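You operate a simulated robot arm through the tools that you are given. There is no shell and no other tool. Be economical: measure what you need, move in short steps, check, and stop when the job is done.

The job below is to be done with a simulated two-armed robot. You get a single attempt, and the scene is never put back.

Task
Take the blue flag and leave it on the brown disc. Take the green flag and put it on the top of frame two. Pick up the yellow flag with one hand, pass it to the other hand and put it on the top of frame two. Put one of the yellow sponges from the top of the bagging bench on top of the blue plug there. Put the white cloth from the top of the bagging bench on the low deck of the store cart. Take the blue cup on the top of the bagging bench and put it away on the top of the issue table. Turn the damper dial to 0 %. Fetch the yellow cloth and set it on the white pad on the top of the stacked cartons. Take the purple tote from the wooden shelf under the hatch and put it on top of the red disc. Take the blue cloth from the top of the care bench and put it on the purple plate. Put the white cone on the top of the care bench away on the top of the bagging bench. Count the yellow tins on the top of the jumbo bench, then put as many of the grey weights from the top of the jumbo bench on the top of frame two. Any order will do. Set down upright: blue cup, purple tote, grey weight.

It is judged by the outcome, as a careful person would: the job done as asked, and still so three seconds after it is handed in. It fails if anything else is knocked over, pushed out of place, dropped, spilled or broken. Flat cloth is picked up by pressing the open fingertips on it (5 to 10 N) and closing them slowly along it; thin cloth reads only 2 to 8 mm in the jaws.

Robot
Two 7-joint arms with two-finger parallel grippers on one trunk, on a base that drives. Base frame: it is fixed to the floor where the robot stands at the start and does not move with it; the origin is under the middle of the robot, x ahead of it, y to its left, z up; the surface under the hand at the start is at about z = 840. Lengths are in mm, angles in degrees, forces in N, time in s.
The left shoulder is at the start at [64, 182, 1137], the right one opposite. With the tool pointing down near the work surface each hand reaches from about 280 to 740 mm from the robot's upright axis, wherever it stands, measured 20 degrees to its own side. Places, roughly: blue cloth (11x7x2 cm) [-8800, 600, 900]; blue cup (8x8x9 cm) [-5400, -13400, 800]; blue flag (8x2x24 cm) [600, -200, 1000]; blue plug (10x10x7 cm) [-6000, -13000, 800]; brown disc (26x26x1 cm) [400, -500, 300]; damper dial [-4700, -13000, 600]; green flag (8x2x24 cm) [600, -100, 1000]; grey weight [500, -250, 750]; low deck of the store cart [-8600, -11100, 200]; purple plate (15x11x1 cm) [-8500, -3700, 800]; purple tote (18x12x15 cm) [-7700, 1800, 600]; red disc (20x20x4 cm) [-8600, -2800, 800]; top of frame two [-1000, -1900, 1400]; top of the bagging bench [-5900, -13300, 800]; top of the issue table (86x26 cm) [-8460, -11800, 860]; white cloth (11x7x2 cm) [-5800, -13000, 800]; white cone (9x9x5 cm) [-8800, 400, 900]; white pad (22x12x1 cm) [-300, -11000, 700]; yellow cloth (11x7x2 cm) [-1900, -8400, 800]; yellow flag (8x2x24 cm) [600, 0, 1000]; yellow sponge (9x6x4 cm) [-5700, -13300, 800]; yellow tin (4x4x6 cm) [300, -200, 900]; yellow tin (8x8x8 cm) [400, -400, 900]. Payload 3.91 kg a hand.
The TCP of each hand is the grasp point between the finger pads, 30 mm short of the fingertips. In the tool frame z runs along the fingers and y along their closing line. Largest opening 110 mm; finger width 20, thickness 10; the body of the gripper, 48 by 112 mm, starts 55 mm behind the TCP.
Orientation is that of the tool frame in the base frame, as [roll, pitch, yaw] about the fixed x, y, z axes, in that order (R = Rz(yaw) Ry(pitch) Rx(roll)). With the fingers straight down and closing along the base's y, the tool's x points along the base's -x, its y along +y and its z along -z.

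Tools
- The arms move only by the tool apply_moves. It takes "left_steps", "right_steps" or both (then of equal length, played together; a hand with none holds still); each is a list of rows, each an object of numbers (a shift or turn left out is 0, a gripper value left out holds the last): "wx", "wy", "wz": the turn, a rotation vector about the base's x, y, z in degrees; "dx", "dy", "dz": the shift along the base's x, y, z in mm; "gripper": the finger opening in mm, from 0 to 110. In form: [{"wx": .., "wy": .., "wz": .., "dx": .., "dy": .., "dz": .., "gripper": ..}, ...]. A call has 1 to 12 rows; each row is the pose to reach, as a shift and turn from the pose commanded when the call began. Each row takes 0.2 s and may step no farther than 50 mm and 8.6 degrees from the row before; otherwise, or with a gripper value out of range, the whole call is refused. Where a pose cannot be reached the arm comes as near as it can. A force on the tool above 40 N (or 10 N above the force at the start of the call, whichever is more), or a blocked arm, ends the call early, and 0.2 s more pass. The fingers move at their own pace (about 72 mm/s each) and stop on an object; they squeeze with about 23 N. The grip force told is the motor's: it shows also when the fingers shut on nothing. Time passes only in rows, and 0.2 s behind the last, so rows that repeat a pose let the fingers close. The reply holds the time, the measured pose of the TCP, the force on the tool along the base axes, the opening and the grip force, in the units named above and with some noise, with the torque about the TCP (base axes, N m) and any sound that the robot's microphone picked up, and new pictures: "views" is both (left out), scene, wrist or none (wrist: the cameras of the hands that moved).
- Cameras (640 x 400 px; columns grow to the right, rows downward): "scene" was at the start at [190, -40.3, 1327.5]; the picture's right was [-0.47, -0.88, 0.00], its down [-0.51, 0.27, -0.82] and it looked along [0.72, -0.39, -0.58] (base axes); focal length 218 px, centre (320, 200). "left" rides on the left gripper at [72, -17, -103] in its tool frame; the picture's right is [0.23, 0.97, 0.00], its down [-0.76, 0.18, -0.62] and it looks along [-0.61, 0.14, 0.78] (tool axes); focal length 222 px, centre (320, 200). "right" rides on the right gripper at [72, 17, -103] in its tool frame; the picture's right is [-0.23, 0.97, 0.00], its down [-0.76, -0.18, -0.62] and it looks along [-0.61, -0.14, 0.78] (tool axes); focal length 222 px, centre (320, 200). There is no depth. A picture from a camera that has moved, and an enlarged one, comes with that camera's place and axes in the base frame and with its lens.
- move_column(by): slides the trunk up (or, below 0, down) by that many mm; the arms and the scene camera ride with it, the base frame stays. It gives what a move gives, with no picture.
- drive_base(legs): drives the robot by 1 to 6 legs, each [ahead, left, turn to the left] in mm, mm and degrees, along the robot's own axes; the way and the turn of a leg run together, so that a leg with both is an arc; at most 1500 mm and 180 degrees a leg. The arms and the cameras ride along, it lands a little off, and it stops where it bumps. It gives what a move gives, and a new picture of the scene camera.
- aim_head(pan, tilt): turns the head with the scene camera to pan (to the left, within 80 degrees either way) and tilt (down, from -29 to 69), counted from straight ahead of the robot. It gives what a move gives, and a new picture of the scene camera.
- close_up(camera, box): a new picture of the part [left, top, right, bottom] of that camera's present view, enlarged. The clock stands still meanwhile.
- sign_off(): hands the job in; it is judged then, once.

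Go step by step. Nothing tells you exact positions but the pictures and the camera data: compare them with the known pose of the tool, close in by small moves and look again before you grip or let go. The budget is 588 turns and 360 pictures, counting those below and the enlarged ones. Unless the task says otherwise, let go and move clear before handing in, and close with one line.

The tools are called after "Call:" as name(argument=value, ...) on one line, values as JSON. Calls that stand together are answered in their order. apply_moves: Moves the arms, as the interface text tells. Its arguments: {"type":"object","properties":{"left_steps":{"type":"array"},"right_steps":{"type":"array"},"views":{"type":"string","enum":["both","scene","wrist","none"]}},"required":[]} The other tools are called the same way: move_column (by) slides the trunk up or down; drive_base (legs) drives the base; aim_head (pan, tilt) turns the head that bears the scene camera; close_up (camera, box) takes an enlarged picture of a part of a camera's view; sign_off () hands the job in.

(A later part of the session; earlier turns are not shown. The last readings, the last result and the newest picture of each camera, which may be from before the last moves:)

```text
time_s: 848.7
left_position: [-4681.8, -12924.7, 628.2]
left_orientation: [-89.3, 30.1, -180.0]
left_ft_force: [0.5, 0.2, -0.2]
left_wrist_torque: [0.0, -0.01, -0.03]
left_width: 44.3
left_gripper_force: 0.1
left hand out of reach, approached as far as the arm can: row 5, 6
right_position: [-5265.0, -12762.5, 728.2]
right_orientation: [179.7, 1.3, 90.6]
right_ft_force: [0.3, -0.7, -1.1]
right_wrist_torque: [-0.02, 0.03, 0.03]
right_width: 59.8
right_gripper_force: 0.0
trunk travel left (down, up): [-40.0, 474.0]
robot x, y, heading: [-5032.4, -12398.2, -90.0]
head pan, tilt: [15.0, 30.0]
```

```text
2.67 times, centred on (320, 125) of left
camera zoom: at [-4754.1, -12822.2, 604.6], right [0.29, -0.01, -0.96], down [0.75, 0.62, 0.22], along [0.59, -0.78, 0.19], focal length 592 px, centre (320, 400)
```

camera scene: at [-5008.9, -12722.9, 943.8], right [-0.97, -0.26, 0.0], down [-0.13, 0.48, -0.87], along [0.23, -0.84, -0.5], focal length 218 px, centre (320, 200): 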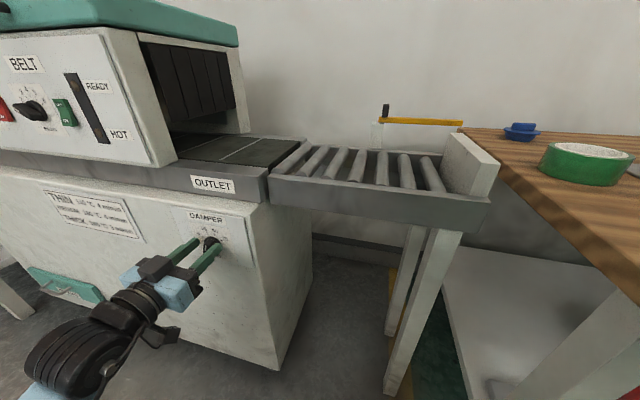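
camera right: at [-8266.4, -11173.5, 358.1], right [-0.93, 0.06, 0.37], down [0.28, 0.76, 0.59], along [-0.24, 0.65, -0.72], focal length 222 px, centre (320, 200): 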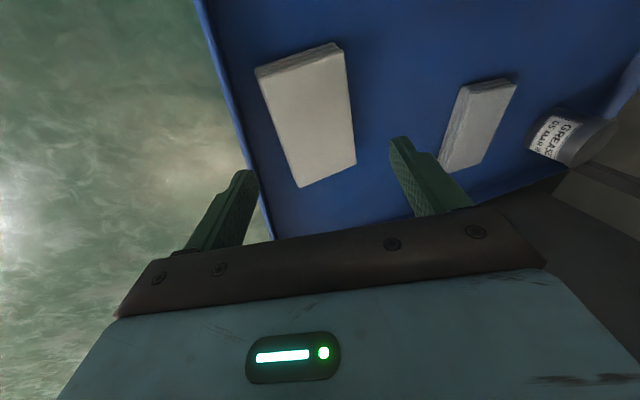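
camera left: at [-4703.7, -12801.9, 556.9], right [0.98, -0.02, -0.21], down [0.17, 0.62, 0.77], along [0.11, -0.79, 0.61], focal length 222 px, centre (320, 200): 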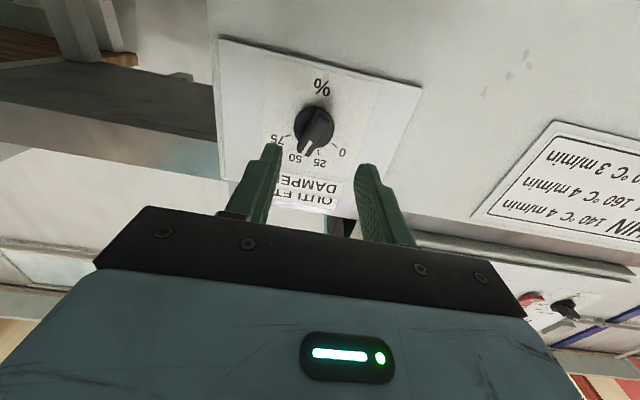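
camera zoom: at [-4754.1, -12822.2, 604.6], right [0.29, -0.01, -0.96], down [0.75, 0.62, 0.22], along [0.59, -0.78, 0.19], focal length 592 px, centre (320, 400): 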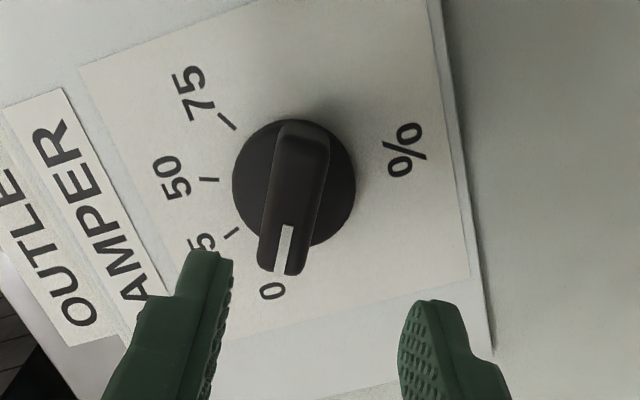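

By plane geometry the pointer tip sits at the 0 mark. Dial done. I'll back off, unwind the left hand and raise the trunk.

Call:
drive_base(legs=[[-250, 0, 0]])

Call:
apply_moves(left_steps=[{"wy": -7.7}, {"wy": -15.4}, {"wy": -23.1}, {"wy": -30.8}, {"wy": -38.5}, {"wy": -46.2}, {"wy": -53.9}, {"wy": -61}], views="none")

Call:
apply_moves(left_steps=[{"wx": 7.5, "dy": 10}, {"wx": 15, "dy": 20}, {"wx": 22.5, "dy": 30}, {"wx": 30, "dy": 40}, {"wx": 37.5, "dy": 50}, {"wx": 45, "dy": 60}, {"wx": 52.5, "dy": 70}, {"wx": 60, "dy": 80}, {"wx": 67.5, "dy": 95}, {"wx": 75, "dy": 110}, {"wx": 82.5, "dy": 120}, {"wx": 89, "dy": 130}], views="none")

Call:
move_column(by=360)

```text
time_s: 850.5
left_position: [-4682.7, -12680.8, 627.2]
left_orientation: [-89.4, 30.1, -179.9]
left_ft_force: [0.4, 1.0, -0.2]
left_wrist_torque: [0.0, 0.0, -0.01]
left_width: 44.1
left_gripper_force: 0.0
right_position: [-5266.8, -12518.0, 726.4]
right_orientation: [179.7, 1.3, 90.6]
right_ft_force: [0.6, -0.3, -0.8]
right_wrist_torque: [0.03, -0.02, 0.01]
right_width: 60.3
right_gripper_force: 0.0
trunk travel left (down, up): [-40.0, 474.0]
robot x, y, heading: [-5030.7, -12150.1, -89.6]
head pan, tilt: [15.0, 30.0]
camera scene: at [-5009.3, -12478.5, 943.8], right [-0.97, -0.26, 0.0], down [-0.13, 0.48, -0.87], along [0.23, -0.84, -0.5], focal length 218 px, centre (320, 200)
```

scene: 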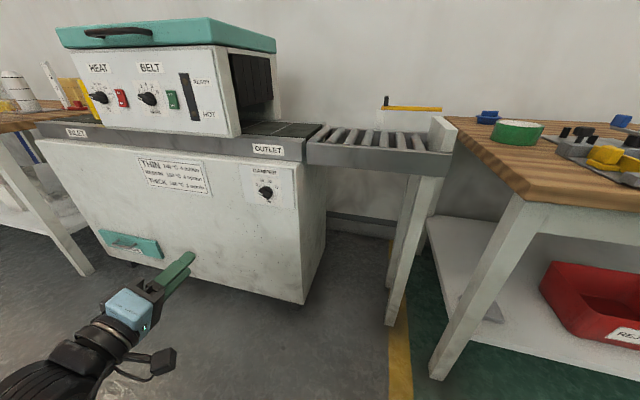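

```text
time_s: 852.3
left_position: [-4682.7, -12679.6, 628.2]
left_orientation: [88.0, 88.6, -2.4]
left_ft_force: [-0.4, 0.6, 0.6]
left_wrist_torque: [-0.05, 0.0, -0.01]
left_width: 43.6
left_gripper_force: 0.1
right_position: [-5265.1, -12517.9, 727.0]
right_orientation: [179.7, 1.3, 90.6]
right_ft_force: [0.6, 0.0, -0.1]
right_wrist_torque: [0.02, -0.01, 0.0]
right_width: 60.1
right_gripper_force: 0.0
trunk travel left (down, up): [-40.0, 474.0]
robot x, y, heading: [-5033.0, -12156.0, -89.7]
head pan, tilt: [15.0, 30.0]
```

```text
time_s: 854.9
left_position: [-4682.2, -12552.1, 629.0]
left_orientation: [-179.4, 0.8, 88.9]
left_ft_force: [-0.2, -0.6, 0.4]
left_wrist_torque: [0.02, 0.02, -0.03]
left_width: 43.9
left_gripper_force: 0.0
left hand out of reach, approached as far as the arm can: row 1, 2, 3, 4, 5, 6, 7, 8, 9, 10
right_position: [-5265.3, -12517.5, 727.5]
right_orientation: [179.6, 1.3, 90.6]
right_ft_force: [-0.7, -0.1, 0.0]
right_wrist_torque: [0.0, 0.01, -0.03]
right_width: 60.0
right_gripper_force: 0.0
trunk travel left (down, up): [-40.0, 474.0]
robot x, y, heading: [-5030.8, -12154.7, -89.8]
head pan, tilt: [15.0, 30.0]
```

```text
time_s: 858.4
left_position: [-4684.0, -12550.0, 987.1]
left_orientation: [-179.5, 1.0, 88.9]
left_ft_force: [0.1, 0.3, -0.1]
left_wrist_torque: [0.03, 0.01, -0.03]
left_width: 43.8
left_gripper_force: 0.2
right_position: [-5266.4, -12517.8, 1087.1]
right_orientation: [179.7, 1.3, 90.7]
right_ft_force: [-0.5, 0.2, 0.5]
right_wrist_torque: [0.0, 0.01, 0.04]
right_width: 60.0
right_gripper_force: 0.0
trunk travel left (down, up): [-400.0, 114.0]
robot x, y, heading: [-5031.0, -12152.8, -89.8]
head pan, tilt: [15.0, 30.0]
```

All that remains is the yellow cloth. I'll turn east and look for the way to [-1900, -8400].

Call:
aim_head(pan=0, tilt=15)

Call:
drive_base(legs=[[-300, 0, 0], [0, 0, 120]])

```text
time_s: 859.1
left_position: [-4684.0, -12550.9, 986.8]
left_orientation: [-179.4, 1.1, 88.8]
left_ft_force: [0.1, 0.6, 0.4]
left_wrist_torque: [0.01, -0.01, -0.01]
left_width: 44.2
left_gripper_force: 0.0
right_position: [-5265.1, -12519.0, 1086.4]
right_orientation: [179.7, 1.2, 90.6]
right_ft_force: [0.1, 0.3, 0.6]
right_wrist_torque: [-0.01, 0.0, 0.01]
right_width: 60.1
right_gripper_force: 0.1
trunk travel left (down, up): [-400.0, 114.0]
robot x, y, heading: [-5029.2, -12154.5, -89.9]
head pan, tilt: [0.0, 15.0]
camera scene: at [-5033.0, -12359.5, 1360.2], right [-1.0, 0.0, 0.0], down [0.0, 0.26, -0.97], along [0.0, -0.97, -0.26], focal length 218 px, centre (320, 200)
```

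scene: 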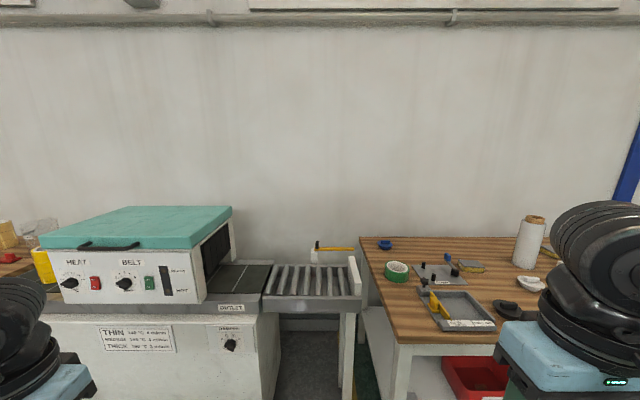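

```text
time_s: 866.0
left_position: [-4837.5, -11369.7, 987.2]
left_orientation: [-179.5, 0.9, -154.2]
left_ft_force: [0.0, 0.2, 0.3]
left_wrist_torque: [0.0, -0.05, -0.01]
left_width: 44.2
left_gripper_force: 0.1
right_position: [-4601.6, -11902.8, 1086.6]
right_orientation: [179.7, 1.3, -152.3]
right_ft_force: [-0.3, -0.7, -0.3]
right_wrist_torque: [0.0, -0.01, 0.02]
right_width: 60.4
right_gripper_force: 0.0
trunk travel left (down, up): [-400.0, 114.0]
robot x, y, heading: [-5030.6, -11860.5, 27.2]
head pan, tilt: [0.0, 15.0]
camera scene: at [-4849.9, -11763.6, 1360.3], right [0.46, -0.89, 0.0], down [-0.23, -0.12, -0.97], along [0.86, 0.44, -0.26], focal length 218 px, centre (320, 200)
```

scene: 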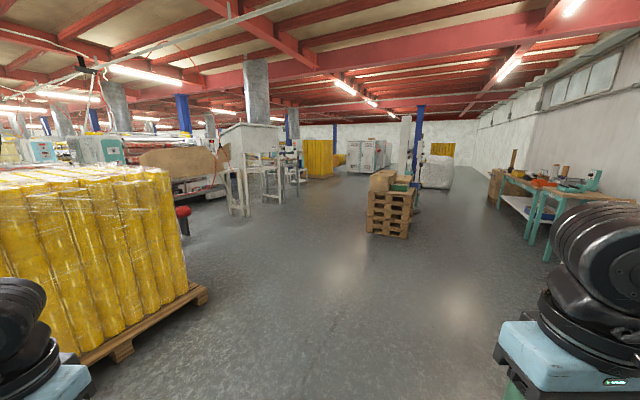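

The open floor leads to a pallet/carton stack (the white pad's place) and a table area beyond it for the yellow cloth. Driving forward.

Call:
drive_base(legs=[[1500, 0, 0], [1200, 0, 0], [0, 0, 45]])

```text
time_s: 881.2
left_position: [-2821.6, -10165.5, 986.3]
left_orientation: [-179.5, 1.0, -109.8]
left_ft_force: [-0.1, -0.1, -0.5]
left_wrist_torque: [-0.02, -0.02, 0.01]
left_width: 43.8
left_gripper_force: 0.1
right_position: [-2280.6, -10381.8, 1086.7]
right_orientation: [179.7, 1.3, -108.1]
right_ft_force: [0.6, 1.0, 0.0]
right_wrist_torque: [-0.03, 0.03, 0.02]
right_width: 60.2
right_gripper_force: 0.2
trunk travel left (down, up): [-400.0, 114.0]
robot x, y, heading: [-2618.0, -10652.5, 71.6]
head pan, tilt: [0.0, 15.0]
camera scene: at [-2554.6, -10454.8, 1360.3], right [0.95, -0.32, 0.0], down [-0.08, -0.25, -0.97], along [0.31, 0.92, -0.26], focal length 218 px, centre (320, 200)
```

scene: 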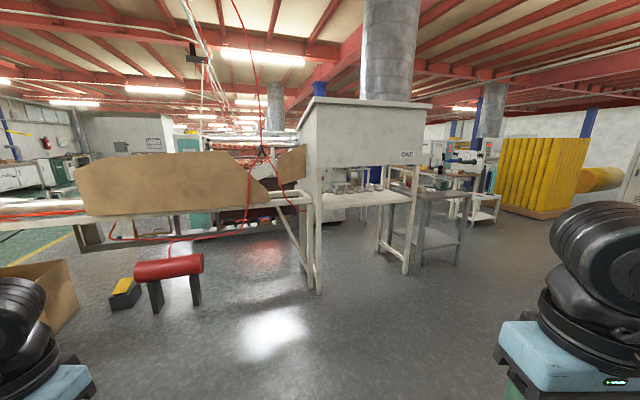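

Call:
close_up(camera="scene", box=[270, 140, 500, 280])

```text
2.78 times, centred on (385, 210) of scene
camera zoom: at [-2554.6, -10454.8, 1360.3], right [0.95, -0.32, 0.0], down [-0.08, -0.25, -0.97], along [0.31, 0.92, -0.26], focal length 607 px, centre (139, 172)
```

zoom: 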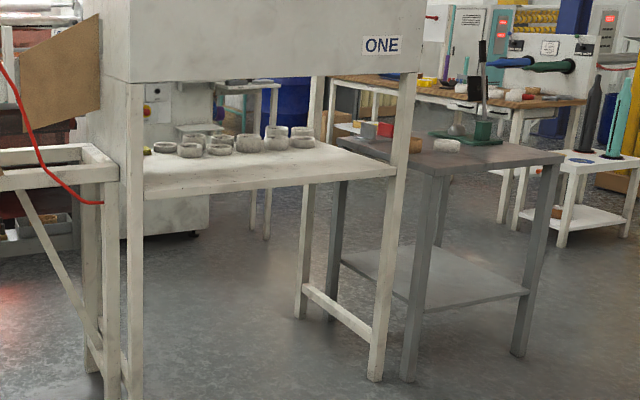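

The table marked ONE, under the hood, is the likely spot; a bit of yellow shows behind its left post. I'll go closer for a clear view.

Call:
drive_base(legs=[[0, 0, 18.4], [1050, -900, 0]])

Call:
close_up(camera="scene", box=[170, 120, 490, 320])

```text
time_s: 890.3
left_position: [-2078.8, -9211.4, 987.1]
left_orientation: [-179.5, 1.0, -92.2]
left_ft_force: [0.7, -0.2, 0.2]
left_wrist_torque: [0.02, -0.01, 0.0]
left_width: 44.2
left_gripper_force: 0.1
right_position: [-1499.2, -9254.9, 1086.3]
right_orientation: [179.7, 1.3, -90.4]
right_ft_force: [-0.7, 0.1, 0.3]
right_wrist_torque: [0.02, -0.03, 0.02]
right_width: 60.0
right_gripper_force: 0.1
trunk travel left (down, up): [-400.0, 114.0]
robot x, y, heading: [-1737.2, -9610.4, 89.3]
head pan, tilt: [0.0, 15.0]
camera scene: at [-1736.8, -9406.2, 1360.3], right [1.0, -0.02, 0.0], down [0.0, -0.26, -0.97], along [0.01, 0.97, -0.26], focal length 218 px, centre (320, 200)
```

scene: 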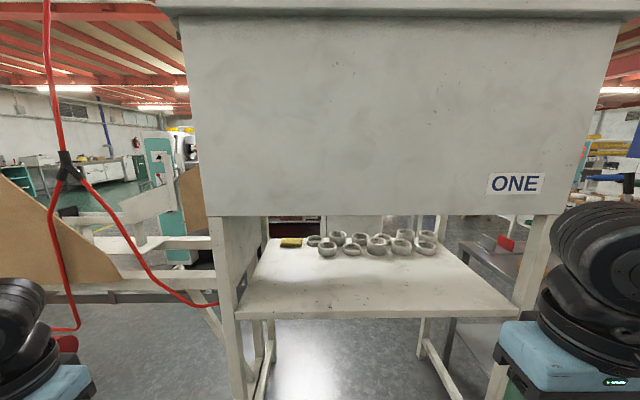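

```text
2.00 times, centred on (330, 220) of scene
camera zoom: at [-1736.8, -9406.2, 1360.3], right [1.0, -0.02, 0.0], down [0.0, -0.26, -0.97], along [0.01, 0.97, -0.26], focal length 436 px, centre (300, 160)
```

zoom: 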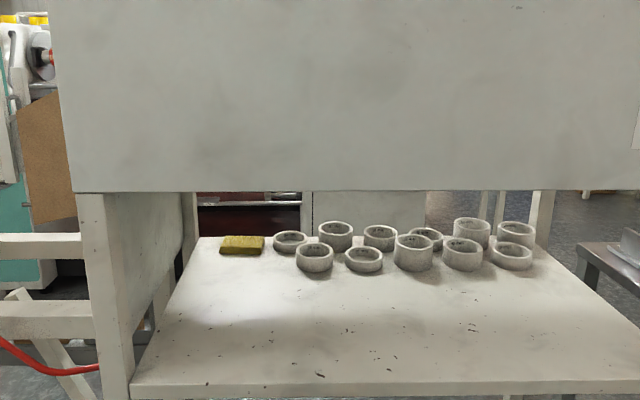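

The yellow cloth lies at the back-left of table ONE, under the hood, with its long side across. I'll reach in from the front with a forward-pitched left hand, and drag it out by one end. First, preparing the hand.

Call:
apply_moves(left_steps=[{"wx": 6, "dx": 15, "gripper": 0}, {"wx": 12, "dx": 30}, {"wx": 18, "dx": 45}, {"wx": 24, "dx": 60}, {"wx": 30, "dx": 80}, {"wx": 36, "dx": 100, "dy": 10}, {"wx": 42, "dx": 120, "dy": 20}, {"wx": 48, "dx": 140, "dy": 30}, {"wx": 54, "dx": 150, "dy": 40}], views="none")

Call:
move_column(by=-60)

Call:
drive_base(legs=[[330, 0, 0.7]])

```text
time_s: 892.3
left_position: [-1924.2, -9146.6, 983.3]
left_orientation: [177.3, 55.1, -93.8]
left_ft_force: [0.6, -0.4, -0.5]
left_wrist_torque: [-0.01, -0.01, 0.01]
left_width: 0.1
left_gripper_force: 23.7
left hand out of reach, approached as far as the arm can: row 5, 6, 7, 8, 9
right_position: [-1500.0, -9254.8, 1086.2]
right_orientation: [179.7, 1.3, -90.4]
right_ft_force: [-0.8, 0.8, -0.7]
right_wrist_torque: [-0.01, 0.02, -0.02]
right_width: 60.0
right_gripper_force: 0.1
trunk travel left (down, up): [-400.0, 114.0]
robot x, y, heading: [-1734.9, -9616.8, 89.4]
head pan, tilt: [0.0, 15.0]
```

```text
time_s: 893.3
left_position: [-1923.3, -9149.8, 893.2]
left_orientation: [177.8, 50.8, -93.4]
left_ft_force: [-0.7, 1.2, 0.3]
left_wrist_torque: [0.0, 0.08, 0.01]
left_width: 0.1
left_gripper_force: 23.2
right_position: [-1497.9, -9254.0, 1026.9]
right_orientation: [179.7, 1.3, -90.5]
right_ft_force: [-0.4, 0.6, 0.0]
right_wrist_torque: [0.03, -0.01, 0.0]
right_width: 59.8
right_gripper_force: 0.0
trunk travel left (down, up): [-340.0, 174.0]
robot x, y, heading: [-1738.7, -9613.8, 89.0]
head pan, tilt: [0.0, 15.0]
```

```text
time_s: 895.5
left_position: [-1925.5, -8818.5, 893.5]
left_orientation: [177.7, 50.6, -92.9]
left_ft_force: [-0.5, 0.6, 0.4]
left_wrist_torque: [-0.02, 0.01, 0.0]
left_width: 0.0
left_gripper_force: 23.1
right_position: [-1499.1, -8920.0, 1025.8]
right_orientation: [179.7, 1.2, -89.7]
right_ft_force: [0.1, -0.6, -0.1]
right_wrist_torque: [0.0, 0.03, 0.01]
right_width: 59.9
right_gripper_force: 0.1
trunk travel left (down, up): [-340.0, 174.0]
robot x, y, heading: [-1732.8, -9279.1, 89.8]
head pan, tilt: [0.0, 15.0]
camera scene: at [-1736.1, -9052.4, 1295.5], right [1.0, 0.0, 0.0], down [0.0, -0.26, -0.97], along [0.0, 0.97, -0.26], focal length 218 px, centre (320, 200)
```

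scene: 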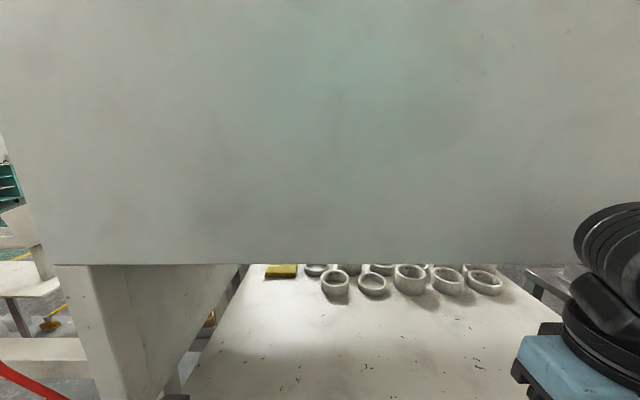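

The cloth is at about [-1875, -8366], and the table z is about 840. I'll tuck the right hand back, move slightly closer, and extend the left hand under the hood.

Call:
apply_moves(right_steps=[{"dy": -25}, {"dy": -50}, {"dy": -75}, {"dy": -75}], views="none")

Call:
drive_base(legs=[[70, 0, 0]])

Call:
apply_moves(left_steps=[{"dy": 40, "dz": 5}, {"dy": 80, "dz": 10}, {"dy": 120, "dz": 15, "dx": 3}, {"dy": 160, "dz": 15, "dx": 6}, {"dy": 200, "dz": 15, "dx": 9}, {"dy": 235, "dz": 15, "dx": 12}, {"dy": 265, "dz": 15, "dx": 13}, {"dy": 285, "dz": 15, "dx": 13}], views="wrist")

```text
time_s: 896.5
left_position: [-1925.5, -8818.5, 893.0]
left_orientation: [177.7, 50.6, -92.9]
left_ft_force: [0.5, 0.8, 0.5]
left_wrist_torque: [0.0, 0.0, -0.01]
left_width: 0.0
left_gripper_force: 23.2
right_position: [-1499.6, -8990.1, 1028.4]
right_orientation: [179.7, 1.1, -89.7]
right_ft_force: [0.1, -0.5, 0.0]
right_wrist_torque: [0.0, -0.02, 0.01]
right_width: 60.1
right_gripper_force: 0.0
right hand out of reach, approached as far as the arm can: row 3, 4
trunk travel left (down, up): [-340.0, 174.0]
robot x, y, heading: [-1735.6, -9282.1, 89.9]
head pan, tilt: [0.0, 15.0]
```

```text
time_s: 897.5
left_position: [-1923.8, -8748.8, 892.2]
left_orientation: [177.7, 50.6, -92.8]
left_ft_force: [0.0, 0.2, 0.4]
left_wrist_torque: [0.03, 0.02, 0.0]
left_width: 0.0
left_gripper_force: 23.4
right_position: [-1498.4, -8920.6, 1027.6]
right_orientation: [179.7, 1.2, -89.7]
right_ft_force: [0.0, 0.1, 0.0]
right_wrist_torque: [-0.02, 0.02, 0.0]
right_width: 59.9
right_gripper_force: 0.0
trunk travel left (down, up): [-340.0, 174.0]
robot x, y, heading: [-1733.1, -9210.3, 89.5]
head pan, tilt: [0.0, 15.0]
camera scene: at [-1735.6, -8983.3, 1295.4], right [1.0, 0.0, 0.0], down [0.0, -0.26, -0.97], along [0.0, 0.97, -0.26], focal length 218 px, centre (320, 200)
```

scene: 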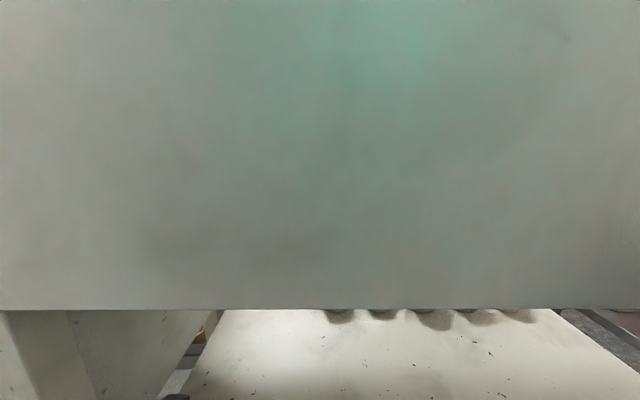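

```text
time_s: 898.4
left_position: [-1892.3, -8728.1, 896.4]
left_orientation: [179.0, 49.4, -101.2]
left_ft_force: [0.2, -0.3, 0.7]
left_wrist_torque: [-0.01, -0.01, -0.01]
left_width: 0.0
left_gripper_force: 23.0
right_position: [-1509.9, -8961.8, 1034.5]
right_orientation: [179.9, 2.2, -88.6]
right_ft_force: [0.5, 0.5, -0.4]
right_wrist_torque: [0.02, 0.02, 0.0]
right_width: 60.0
right_gripper_force: 0.1
trunk travel left (down, up): [-340.0, 174.0]
robot x, y, heading: [-1740.1, -9239.0, 91.0]
head pan, tilt: [0.0, 15.0]
stopped in row 4 (left hand): the arm was blocked; the commanded pose is now the measured one
camera left: at [-1898.8, -8855.1, 907.4], right [-0.99, 0.03, -0.16], down [-0.16, 0.05, 0.99], along [0.04, 1.0, -0.04], focal length 222 px, centre (320, 200)
```

left: 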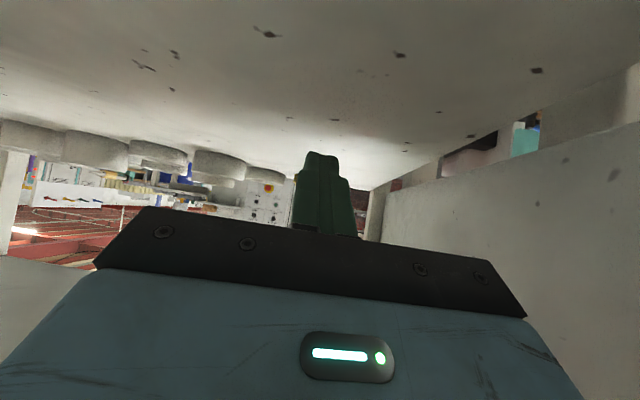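

The left elbow caught the post. I'll pull back and shift the robot to the right so the elbow stays inside the opening.

Call:
apply_moves(left_steps=[{"dy": -35, "dz": 5}, {"dy": -70, "dz": 10}, {"dy": -105, "dz": 10}, {"dy": -120, "dz": 10, "wz": 4}, {"dy": -120, "dz": 10, "wz": 8}], views="none")

Call:
drive_base(legs=[[0, -260, -1], [30, 0, 0]])

Call:
apply_moves(left_steps=[{"dx": -40, "dy": 20}, {"dx": -80, "dy": 40}, {"dx": -120, "dy": 60}, {"dx": -150, "dy": 90}, {"dx": -175, "dy": 125}, {"dx": -195, "dy": 165}, {"dx": -205, "dy": 205}, {"dx": -210, "dy": 245}, {"dx": -212, "dy": 285}], views="wrist")

```text
time_s: 899.6
left_position: [-1873.0, -8800.4, 890.8]
left_orientation: [179.2, 48.4, -92.9]
left_ft_force: [0.4, -0.4, 0.1]
left_wrist_torque: [0.0, 0.02, -0.02]
left_width: 0.1
left_gripper_force: 23.1
left hand out of reach, approached as far as the arm can: row 3, 4, 5
right_position: [-1503.5, -8942.6, 1027.0]
right_orientation: [179.7, 1.1, -89.2]
right_ft_force: [0.1, 0.5, 0.9]
right_wrist_torque: [-0.01, 0.02, -0.01]
right_width: 59.9
right_gripper_force: 0.0
trunk travel left (down, up): [-340.0, 174.0]
robot x, y, heading: [-1737.5, -9240.5, 90.4]
head pan, tilt: [0.0, 15.0]
```

```text
time_s: 903.0
left_position: [-1604.7, -8767.7, 889.4]
left_orientation: [179.1, 48.2, -94.1]
left_ft_force: [-0.1, 0.3, -0.8]
left_wrist_torque: [-0.03, -0.02, 0.02]
left_width: 0.0
left_gripper_force: 22.9
right_position: [-1239.1, -8916.7, 1027.2]
right_orientation: [179.7, 1.2, -90.1]
right_ft_force: [0.1, -1.0, 0.5]
right_wrist_torque: [0.0, -0.01, -0.02]
right_width: 59.7
right_gripper_force: 0.0
trunk travel left (down, up): [-340.0, 174.0]
robot x, y, heading: [-1476.7, -9210.4, 89.5]
head pan, tilt: [0.0, 15.0]
camera scene: at [-1475.9, -8979.1, 1295.5], right [1.0, -0.01, 0.0], down [0.0, -0.26, -0.97], along [0.01, 0.97, -0.26], focal length 218 px, centre (320, 200)
```

scene: 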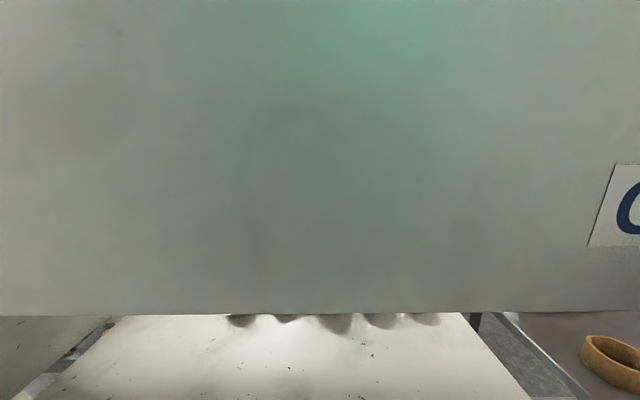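

```text
time_s: 905.0
left_position: [-1817.9, -8483.6, 890.3]
left_orientation: [179.0, 48.3, -94.0]
left_ft_force: [-0.3, 0.7, -0.6]
left_wrist_torque: [-0.02, -0.01, 0.0]
left_width: 0.1
left_gripper_force: 23.2
right_position: [-1238.4, -8918.6, 1027.8]
right_orientation: [179.8, 1.2, -90.2]
right_ft_force: [-0.4, 0.0, -0.3]
right_wrist_torque: [-0.06, -0.01, -0.01]
right_width: 60.1
right_gripper_force: 0.1
trunk travel left (down, up): [-340.0, 174.0]
robot x, y, heading: [-1475.5, -9207.6, 89.2]
head pan, tilt: [0.0, 15.0]
camera left: at [-1808.1, -8610.9, 904.7], right [-0.98, -0.09, -0.16], down [-0.16, 0.05, 0.98], along [-0.08, 0.99, -0.07], focal length 222 px, centre (320, 200)
```

left: 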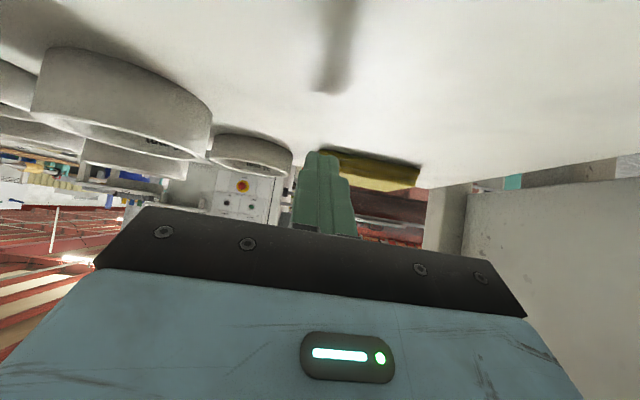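

Reached under the hood fine. The cloth's front edge is at y about -8408, spanning x -1911 to -1815. I'll move above its left end and press.

Call:
apply_moves(left_steps=[{"dx": -25, "dy": 15, "dz": 10}, {"dx": -50, "dy": 35, "dz": 15}, {"dx": -74, "dy": 60, "dz": 15}, {"dx": -74, "dy": 80, "dz": 12}, {"dx": -74, "dy": 80, "dz": 6}, {"dx": -74, "dy": 80, "dz": 0}, {"dx": -74, "dy": 80, "dz": -5}], views="wrist")

```text
time_s: 906.5
left_position: [-1890.6, -8404.0, 886.1]
left_orientation: [179.1, 48.6, -94.0]
left_ft_force: [0.0, 0.4, 6.6]
left_wrist_torque: [0.13, 0.04, 0.05]
left_width: 0.0
left_gripper_force: 22.9
left hand out of reach, approached as far as the arm can: row 4
right_position: [-1238.4, -8920.4, 1027.2]
right_orientation: [179.6, 1.3, -90.2]
right_ft_force: [0.0, -0.1, -0.3]
right_wrist_torque: [-0.01, 0.02, -0.02]
right_width: 59.8
right_gripper_force: 0.1
trunk travel left (down, up): [-340.0, 174.0]
robot x, y, heading: [-1474.1, -9207.5, 89.5]
head pan, tilt: [0.0, 15.0]
camera left: at [-1881.5, -8530.6, 901.0], right [-0.98, -0.09, -0.16], down [-0.17, 0.05, 0.98], along [-0.08, 0.99, -0.06], focal length 222 px, centre (320, 200)
```

left: 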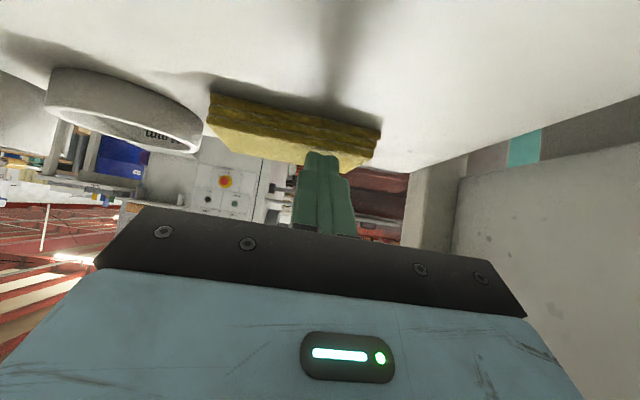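

Pressing at 6.6 N on the left end. I'll drag it toward the front slowly.

Call:
apply_moves(left_steps=[{"dz": -1.5}, {"dz": -1.5, "dy": -12}, {"dz": -1.5, "dy": -26}, {"dz": -1.5, "dy": -42}, {"dz": -1.5, "dy": -58}, {"dz": -1.5, "dy": -76}, {"dz": -1.5, "dy": -94}, {"dz": -1.5, "dy": -112}], views="wrist")

```text
time_s: 908.5
left_position: [-1838.9, -8506.7, 894.9]
left_orientation: [179.1, 49.0, -97.6]
left_ft_force: [0.5, 0.0, 0.3]
left_wrist_torque: [-0.01, 0.0, 0.03]
left_width: 0.0
left_gripper_force: 23.4
right_position: [-1221.0, -8924.9, 1026.9]
right_orientation: [179.2, 1.5, -90.9]
right_ft_force: [0.2, -0.8, -0.4]
right_wrist_torque: [0.06, -0.01, 0.01]
right_width: 60.0
right_gripper_force: 0.1
trunk travel left (down, up): [-340.0, 174.0]
robot x, y, heading: [-1474.2, -9209.1, 88.9]
head pan, tilt: [0.0, 15.0]
stopped in row 8 (left hand): the arm was blocked; the commanded pose is now the measured one
camera left: at [-1838.1, -8633.9, 907.6], right [-0.99, -0.03, -0.16], down [-0.16, 0.05, 0.99], along [-0.02, 1.0, -0.05], focal length 222 px, centre (320, 200)
```

left: 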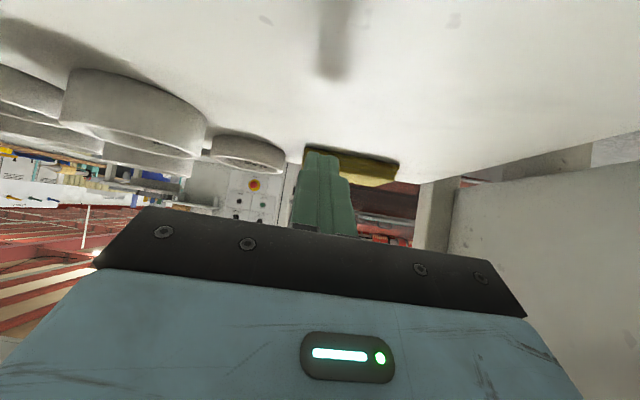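

The arm jammed while retracting, so I'll press again and drag by backing the base instead, keeping the arm shape fixed.

Call:
apply_moves(left_steps=[{"dx": -10, "dy": 15, "dz": 6}, {"dx": -25, "dy": 35, "dz": 10, "wz": 2}, {"dx": -40, "dy": 60, "dz": 10, "wz": 3.5}, {"dx": -50, "dy": 90, "dz": 10, "wz": 3.5}, {"dx": -52, "dy": 118, "dz": 8, "wz": 3.5}, {"dx": -52, "dy": 122, "dz": 2, "wz": 3.5}, {"dx": -52, "dy": 122, "dz": -4, "wz": 3.5}, {"dx": -52, "dy": 122, "dz": -9, "wz": 3.5}], views="none")

```text
time_s: 910.4
left_position: [-1921.2, -8417.5, 889.6]
left_orientation: [179.5, 48.8, -92.4]
left_ft_force: [0.2, -0.3, -0.1]
left_wrist_torque: [0.03, -0.01, 0.0]
left_width: 0.0
left_gripper_force: 22.6
left hand out of reach, approached as far as the arm can: row 5, 6, 7, 8
right_position: [-1236.8, -8921.0, 1027.8]
right_orientation: [179.8, 1.1, -90.6]
right_ft_force: [-0.1, -0.1, 0.0]
right_wrist_torque: [0.01, -0.01, -0.01]
right_width: 60.2
right_gripper_force: 0.1
trunk travel left (down, up): [-340.0, 174.0]
robot x, y, heading: [-1472.1, -9209.1, 88.9]
head pan, tilt: [0.0, 15.0]
```

Call:
drive_base(legs=[[25, 0, 0.6]])

Call:
apply_moves(left_steps=[{"dx": 12}, {"dx": 24, "dz": -3}, {"dx": 26, "dz": -6}, {"dx": 26, "dz": -8}], views="wrist")

```text
time_s: 911.2
left_position: [-1929.5, -8397.3, 891.3]
left_orientation: [179.4, 48.6, -91.8]
left_ft_force: [0.1, -0.2, 0.3]
left_wrist_torque: [0.01, 0.0, -0.01]
left_width: 0.0
left_gripper_force: 23.3
right_position: [-1237.6, -8892.5, 1026.8]
right_orientation: [179.7, 1.2, -90.0]
right_ft_force: [0.3, 0.0, -0.6]
right_wrist_torque: [0.01, 0.0, -0.03]
right_width: 59.9
right_gripper_force: 0.1
trunk travel left (down, up): [-340.0, 174.0]
robot x, y, heading: [-1476.3, -9185.5, 89.2]
head pan, tilt: [0.0, 15.0]
camera scene: at [-1475.0, -8954.7, 1295.6], right [1.0, -0.01, 0.0], down [0.0, -0.26, -0.97], along [0.01, 0.97, -0.26], focal length 218 px, centre (320, 200)
```

scene: 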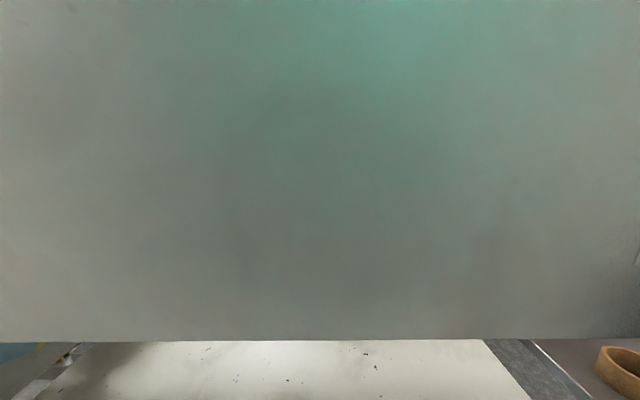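

```text
time_s: 912.2
left_position: [-1903.7, -8396.5, 886.7]
left_orientation: [179.4, 49.1, -91.7]
left_ft_force: [-3.9, -0.7, 13.0]
left_wrist_torque: [0.21, 0.11, 0.07]
left_width: 0.0
left_gripper_force: 23.2
right_position: [-1237.7, -8894.8, 1027.5]
right_orientation: [179.7, 1.3, -90.0]
right_ft_force: [0.5, -0.3, 0.6]
right_wrist_torque: [0.0, -0.01, 0.03]
right_width: 59.9
right_gripper_force: 0.2
trunk travel left (down, up): [-340.0, 174.0]
robot x, y, heading: [-1474.7, -9184.2, 89.8]
head pan, tilt: [0.0, 15.0]
camera left: at [-1889.7, -8523.6, 899.6], right [-0.98, -0.13, -0.17], down [-0.17, 0.03, 0.98], along [-0.12, 0.99, -0.05], focal length 222 px, centre (320, 200)
```

left: 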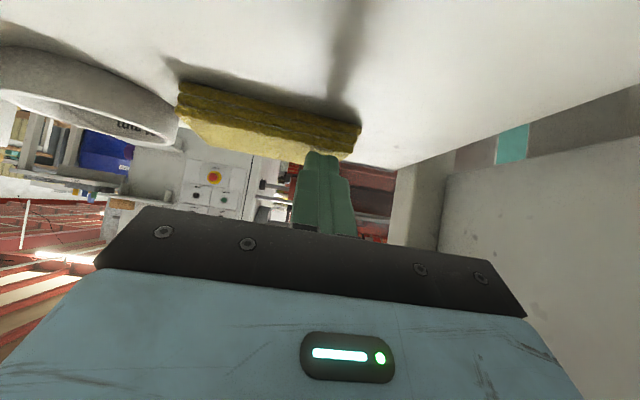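

Pressing at 13 N on its left end. Now I'll drag by backing the base.

Call:
drive_base(legs=[[-120, 0, 0]])

Call:
close_up(camera="left", box=[0, 0, 640, 400])

```text
time_s: 913.4
left_position: [-1903.4, -8517.9, 884.0]
left_orientation: [179.5, 48.7, -91.7]
left_ft_force: [-0.2, -0.6, 0.2]
left_wrist_torque: [-0.02, -0.02, 0.01]
left_width: 0.2
left_gripper_force: 22.9
right_position: [-1239.2, -9013.4, 1027.5]
right_orientation: [179.7, 1.3, -89.9]
right_ft_force: [-0.6, -0.6, 0.4]
right_wrist_torque: [0.0, 0.0, -0.01]
right_width: 59.9
right_gripper_force: 0.2
trunk travel left (down, up): [-340.0, 174.0]
robot x, y, heading: [-1479.8, -9300.7, 89.5]
head pan, tilt: [0.0, 15.0]
camera scene: at [-1476.1, -9075.1, 1295.8], right [1.0, -0.01, 0.0], down [0.0, -0.26, -0.97], along [0.01, 0.97, -0.26], focal length 218 px, centre (320, 200)
```

scene: 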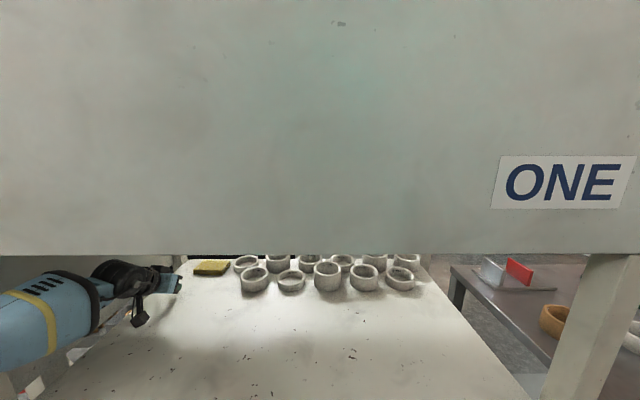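

```text
1.00 times, centred on (320, 200) of left (not enlarged: the box is as wide or as high as the picture)
camera zoom: at [-1890.6, -8643.3, 896.6], right [-0.98, -0.13, -0.16], down [-0.17, 0.04, 0.98], along [-0.12, 0.99, -0.06], focal length 222 px, centre (320, 200)
```

zoom: 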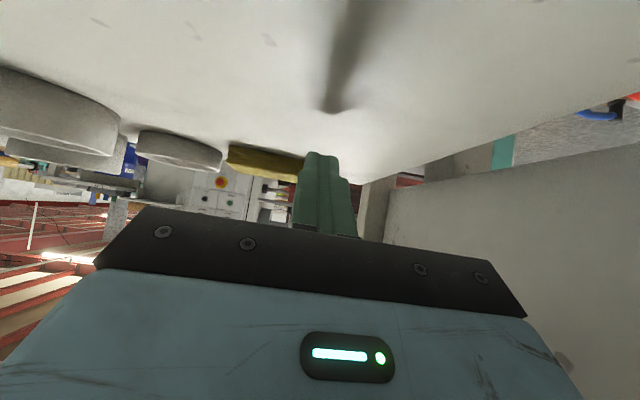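

The fingertip slips over the cloth, so I'll hook it from behind instead. First I'll pitch the right hand forward too, so the robot can come closer under the hood.

Call:
apply_moves(right_steps=[{"wx": 7, "dz": -10}, {"wx": 14, "dz": -20}, {"wx": 21, "dz": -30}, {"wx": 28, "dz": -40, "dy": 10}, {"wx": 35, "dz": -50, "dy": 25}, {"wx": 42, "dz": -60, "dy": 45}, {"wx": 49, "dz": -70, "dy": 65}, {"wx": 52, "dz": -80, "dy": 85}], left_steps=[{"dz": 5}, {"dz": 10}, {"dz": 14, "wx": 2}, {"dz": 18, "wx": 4}, {"dz": 20, "wx": 6}, {"dz": 20, "wx": 8}, {"dz": 20, "wx": 10}, {"dz": 20, "wx": 10}], views="none")

Call:
drive_base(legs=[[145, 10, 0]])

```text
time_s: 915.2
left_position: [-1902.4, -8515.2, 902.2]
left_orientation: [178.8, 58.6, -92.3]
left_ft_force: [0.7, 0.3, 0.4]
left_wrist_torque: [0.02, 0.01, 0.03]
left_width: 0.1
left_gripper_force: 23.1
right_position: [-1249.9, -8822.4, 951.3]
right_orientation: [179.7, 53.2, -90.0]
right_ft_force: [0.4, 0.5, -0.5]
right_wrist_torque: [0.0, 0.01, 0.02]
right_width: 60.2
right_gripper_force: 0.0
right hand out of reach, approached as far as the arm can: row 1, 2, 3, 4, 5, 6, 7, 8
trunk travel left (down, up): [-340.0, 174.0]
robot x, y, heading: [-1476.0, -9304.6, 89.4]
head pan, tilt: [0.0, 15.0]
```

```text
time_s: 916.5
left_position: [-1904.0, -8400.4, 904.6]
left_orientation: [178.7, 58.8, -92.9]
left_ft_force: [0.2, 0.7, 0.1]
left_wrist_torque: [-0.01, 0.02, -0.02]
left_width: 0.0
left_gripper_force: 23.2
right_position: [-1255.6, -8723.6, 950.5]
right_orientation: [179.4, 52.4, -89.8]
right_ft_force: [0.1, -0.2, -0.1]
right_wrist_torque: [0.0, 0.01, -0.02]
right_width: 60.0
right_gripper_force: 0.0
trunk travel left (down, up): [-340.0, 174.0]
robot x, y, heading: [-1484.1, -9186.5, 88.9]
head pan, tilt: [0.0, 15.0]
stopped in leg 1: the robot was blocked; the commanded pose is now the measured one
camera scene: at [-1480.8, -8963.6, 1296.6], right [1.0, -0.01, 0.0], down [0.0, -0.25, -0.97], along [0.01, 0.97, -0.25], focal length 218 px, centre (320, 200)
```

scene: 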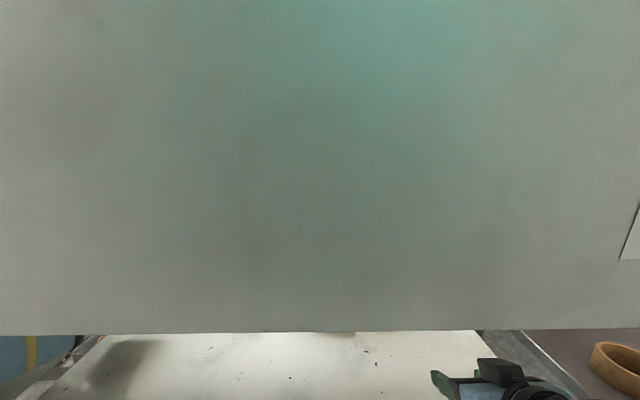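

Call:
apply_moves(left_steps=[{"dy": 15}, {"dy": 30}, {"dy": 42}, {"dy": 52}, {"dy": 60}, {"dy": 60}], views="wrist")

```text
time_s: 917.9
left_position: [-1905.3, -8360.4, 905.3]
left_orientation: [178.5, 58.9, -92.7]
left_ft_force: [-0.4, 0.8, 0.4]
left_wrist_torque: [0.01, 0.01, 0.03]
left_width: 0.0
left_gripper_force: 23.2
left hand out of reach, approached as far as the arm can: row 4, 5, 6
right_position: [-1256.1, -8722.3, 950.0]
right_orientation: [179.5, 52.4, -89.8]
right_ft_force: [-1.3, 0.7, 0.6]
right_wrist_torque: [-0.01, 0.01, -0.01]
right_width: 60.1
right_gripper_force: 0.1
trunk travel left (down, up): [-340.0, 174.0]
robot x, y, heading: [-1481.8, -9189.8, 89.4]
head pan, tilt: [0.0, 15.0]
camera left: at [-1893.0, -8487.2, 896.7], right [-0.98, -0.09, -0.18], down [-0.17, -0.14, 0.98], along [-0.11, 0.99, 0.12], focal length 222 px, centre (320, 200)
```

left: 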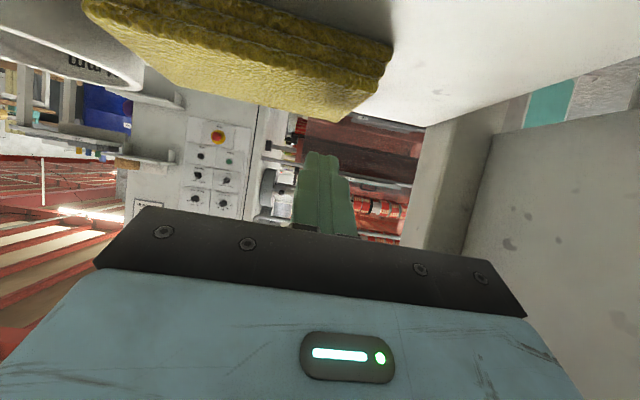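

I need about 15 mm more to get behind the cloth. I'll shift a little to the right, where the reach is longer.

Call:
apply_moves(left_steps=[{"dx": 12, "dy": 6}, {"dx": 25, "dy": 14}, {"dx": 30, "dy": 22}, {"dx": 30, "dy": 22}], views="none")

```text
time_s: 918.9
left_position: [-1879.9, -8347.4, 906.3]
left_orientation: [178.8, 58.9, -92.7]
left_ft_force: [-0.4, -0.6, 0.0]
left_wrist_torque: [0.01, -0.04, -0.01]
left_width: 0.0
left_gripper_force: 23.2
left hand out of reach, approached as far as the arm can: row 3, 4
right_position: [-1255.3, -8723.3, 948.7]
right_orientation: [179.4, 52.4, -89.6]
right_ft_force: [0.1, -0.4, -0.3]
right_wrist_torque: [-0.03, 0.0, 0.03]
right_width: 60.3
right_gripper_force: 0.0
trunk travel left (down, up): [-340.0, 174.0]
robot x, y, heading: [-1482.1, -9186.3, 89.4]
head pan, tilt: [0.0, 15.0]
```

Call:
apply_moves(left_steps=[{"dz": -10, "dy": 3}, {"dz": -20, "dy": 5}, {"dz": -27, "dy": 5}, {"dz": -31, "dy": 5}, {"dz": -34, "dy": 5}], views="wrist")

```text
time_s: 920.1
left_position: [-1880.0, -8348.5, 883.2]
left_orientation: [178.6, 59.1, -92.6]
left_ft_force: [-1.0, -0.5, 10.3]
left_wrist_torque: [0.18, 0.04, 0.01]
left_width: 0.0
left_gripper_force: 23.4
left hand out of reach, approached as far as the arm can: row 1, 2, 3, 4, 5
right_position: [-1257.0, -8722.7, 950.8]
right_orientation: [179.6, 52.4, -89.8]
right_ft_force: [-0.1, -0.4, 0.7]
right_wrist_torque: [0.0, -0.01, -0.01]
right_width: 60.1
right_gripper_force: 0.0
trunk travel left (down, up): [-340.0, 174.0]
robot x, y, heading: [-1480.5, -9186.0, 89.5]
head pan, tilt: [0.0, 15.0]
camera left: at [-1866.1, -8474.7, 874.0], right [-0.98, -0.09, -0.18], down [-0.17, -0.14, 0.98], along [-0.12, 0.99, 0.12], focal length 222 px, centre (320, 200)
```

left: 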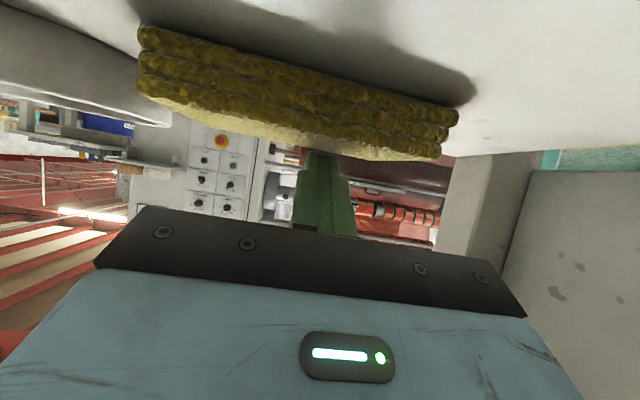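

The tip still lands on top of the cloth. I'll lift, shift the base 60 mm left to gain reach, and try to get behind it again.

Call:
apply_moves(left_steps=[{"dz": 10}, {"dz": 20, "dx": 25}, {"dz": 24, "dx": 50}], views="none")

Call:
drive_base(legs=[[0, 70, 0]])

Call:
apply_moves(left_steps=[{"dx": 5, "dy": 12}, {"dx": 8, "dy": 25}, {"dx": 8, "dy": 38}, {"dx": 8, "dy": 38, "dz": -12}, {"dx": 8, "dy": 38, "dz": -24}, {"dx": 8, "dy": 38, "dz": -32}, {"dx": 8, "dy": 38, "dz": -38}, {"dx": 8, "dy": 38, "dz": -44}], views="wrist")

```text
time_s: 920.9
left_position: [-1826.5, -8348.7, 905.1]
left_orientation: [178.7, 58.8, -92.6]
left_ft_force: [-0.7, -0.7, -0.2]
left_wrist_torque: [-0.02, -0.03, -0.02]
left_width: 0.0
left_gripper_force: 23.1
right_position: [-1254.6, -8723.7, 949.1]
right_orientation: [179.3, 52.4, -89.7]
right_ft_force: [0.0, 0.4, -0.2]
right_wrist_torque: [0.0, -0.01, -0.02]
right_width: 60.0
right_gripper_force: 0.0
trunk travel left (down, up): [-340.0, 174.0]
robot x, y, heading: [-1481.4, -9186.6, 89.3]
head pan, tilt: [0.0, 15.0]
```

```text
time_s: 922.3
left_position: [-1895.5, -8345.0, 904.3]
left_orientation: [178.8, 58.8, -92.7]
left_ft_force: [0.0, 0.2, 0.8]
left_wrist_torque: [0.0, -0.02, -0.01]
left_width: 0.1
left_gripper_force: 23.0
right_position: [-1326.6, -8724.0, 948.9]
right_orientation: [179.4, 52.1, -89.9]
right_ft_force: [-0.6, 0.8, 0.3]
right_wrist_torque: [0.02, 0.02, -0.03]
right_width: 60.0
right_gripper_force: 0.0
trunk travel left (down, up): [-340.0, 174.0]
robot x, y, heading: [-1552.8, -9187.8, 88.8]
head pan, tilt: [0.0, 15.0]
stopped in leg 1: the robot was blocked; the commanded pose is now the measured one
camera scene: at [-1551.3, -8962.2, 1296.4], right [1.0, -0.02, 0.0], down [0.0, -0.26, -0.97], along [0.02, 0.97, -0.26], focal length 218 px, centre (320, 200)
```

scene: 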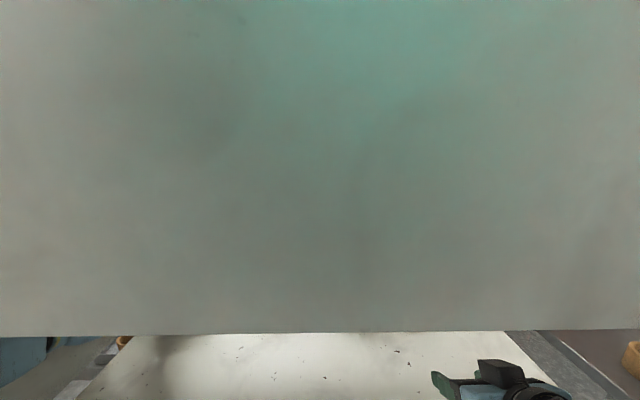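

```text
time_s: 924.1
left_position: [-1883.8, -8325.2, 874.5]
left_orientation: [178.7, 58.8, -92.7]
left_ft_force: [-0.4, 0.3, 0.1]
left_wrist_torque: [-0.01, 0.0, 0.02]
left_width: 0.2
left_gripper_force: 22.7
left hand out of reach, approached as far as the arm can: row 3, 4, 5, 6, 7, 8
right_position: [-1325.9, -8723.0, 949.6]
right_orientation: [179.4, 52.3, -89.9]
right_ft_force: [-0.3, 0.3, 0.1]
right_wrist_torque: [-0.01, 0.01, 0.0]
right_width: 59.8
right_gripper_force: 0.0
trunk travel left (down, up): [-340.0, 174.0]
robot x, y, heading: [-1557.1, -9184.5, 89.6]
head pan, tilt: [0.0, 15.0]
camera left: at [-1871.3, -8452.2, 864.8], right [-0.98, -0.09, -0.18], down [-0.17, -0.14, 0.98], along [-0.11, 0.99, 0.12], focal length 222 px, centre (320, 200)
```

left: 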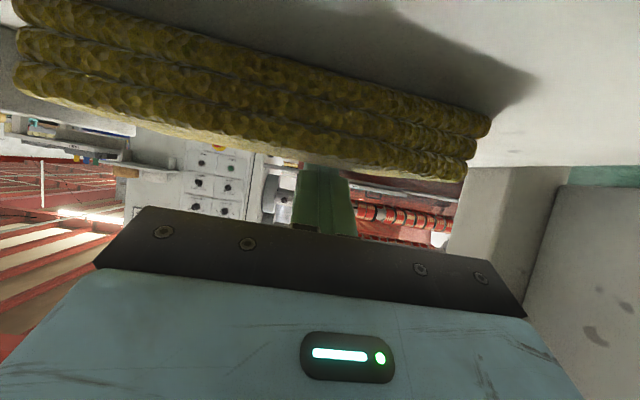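

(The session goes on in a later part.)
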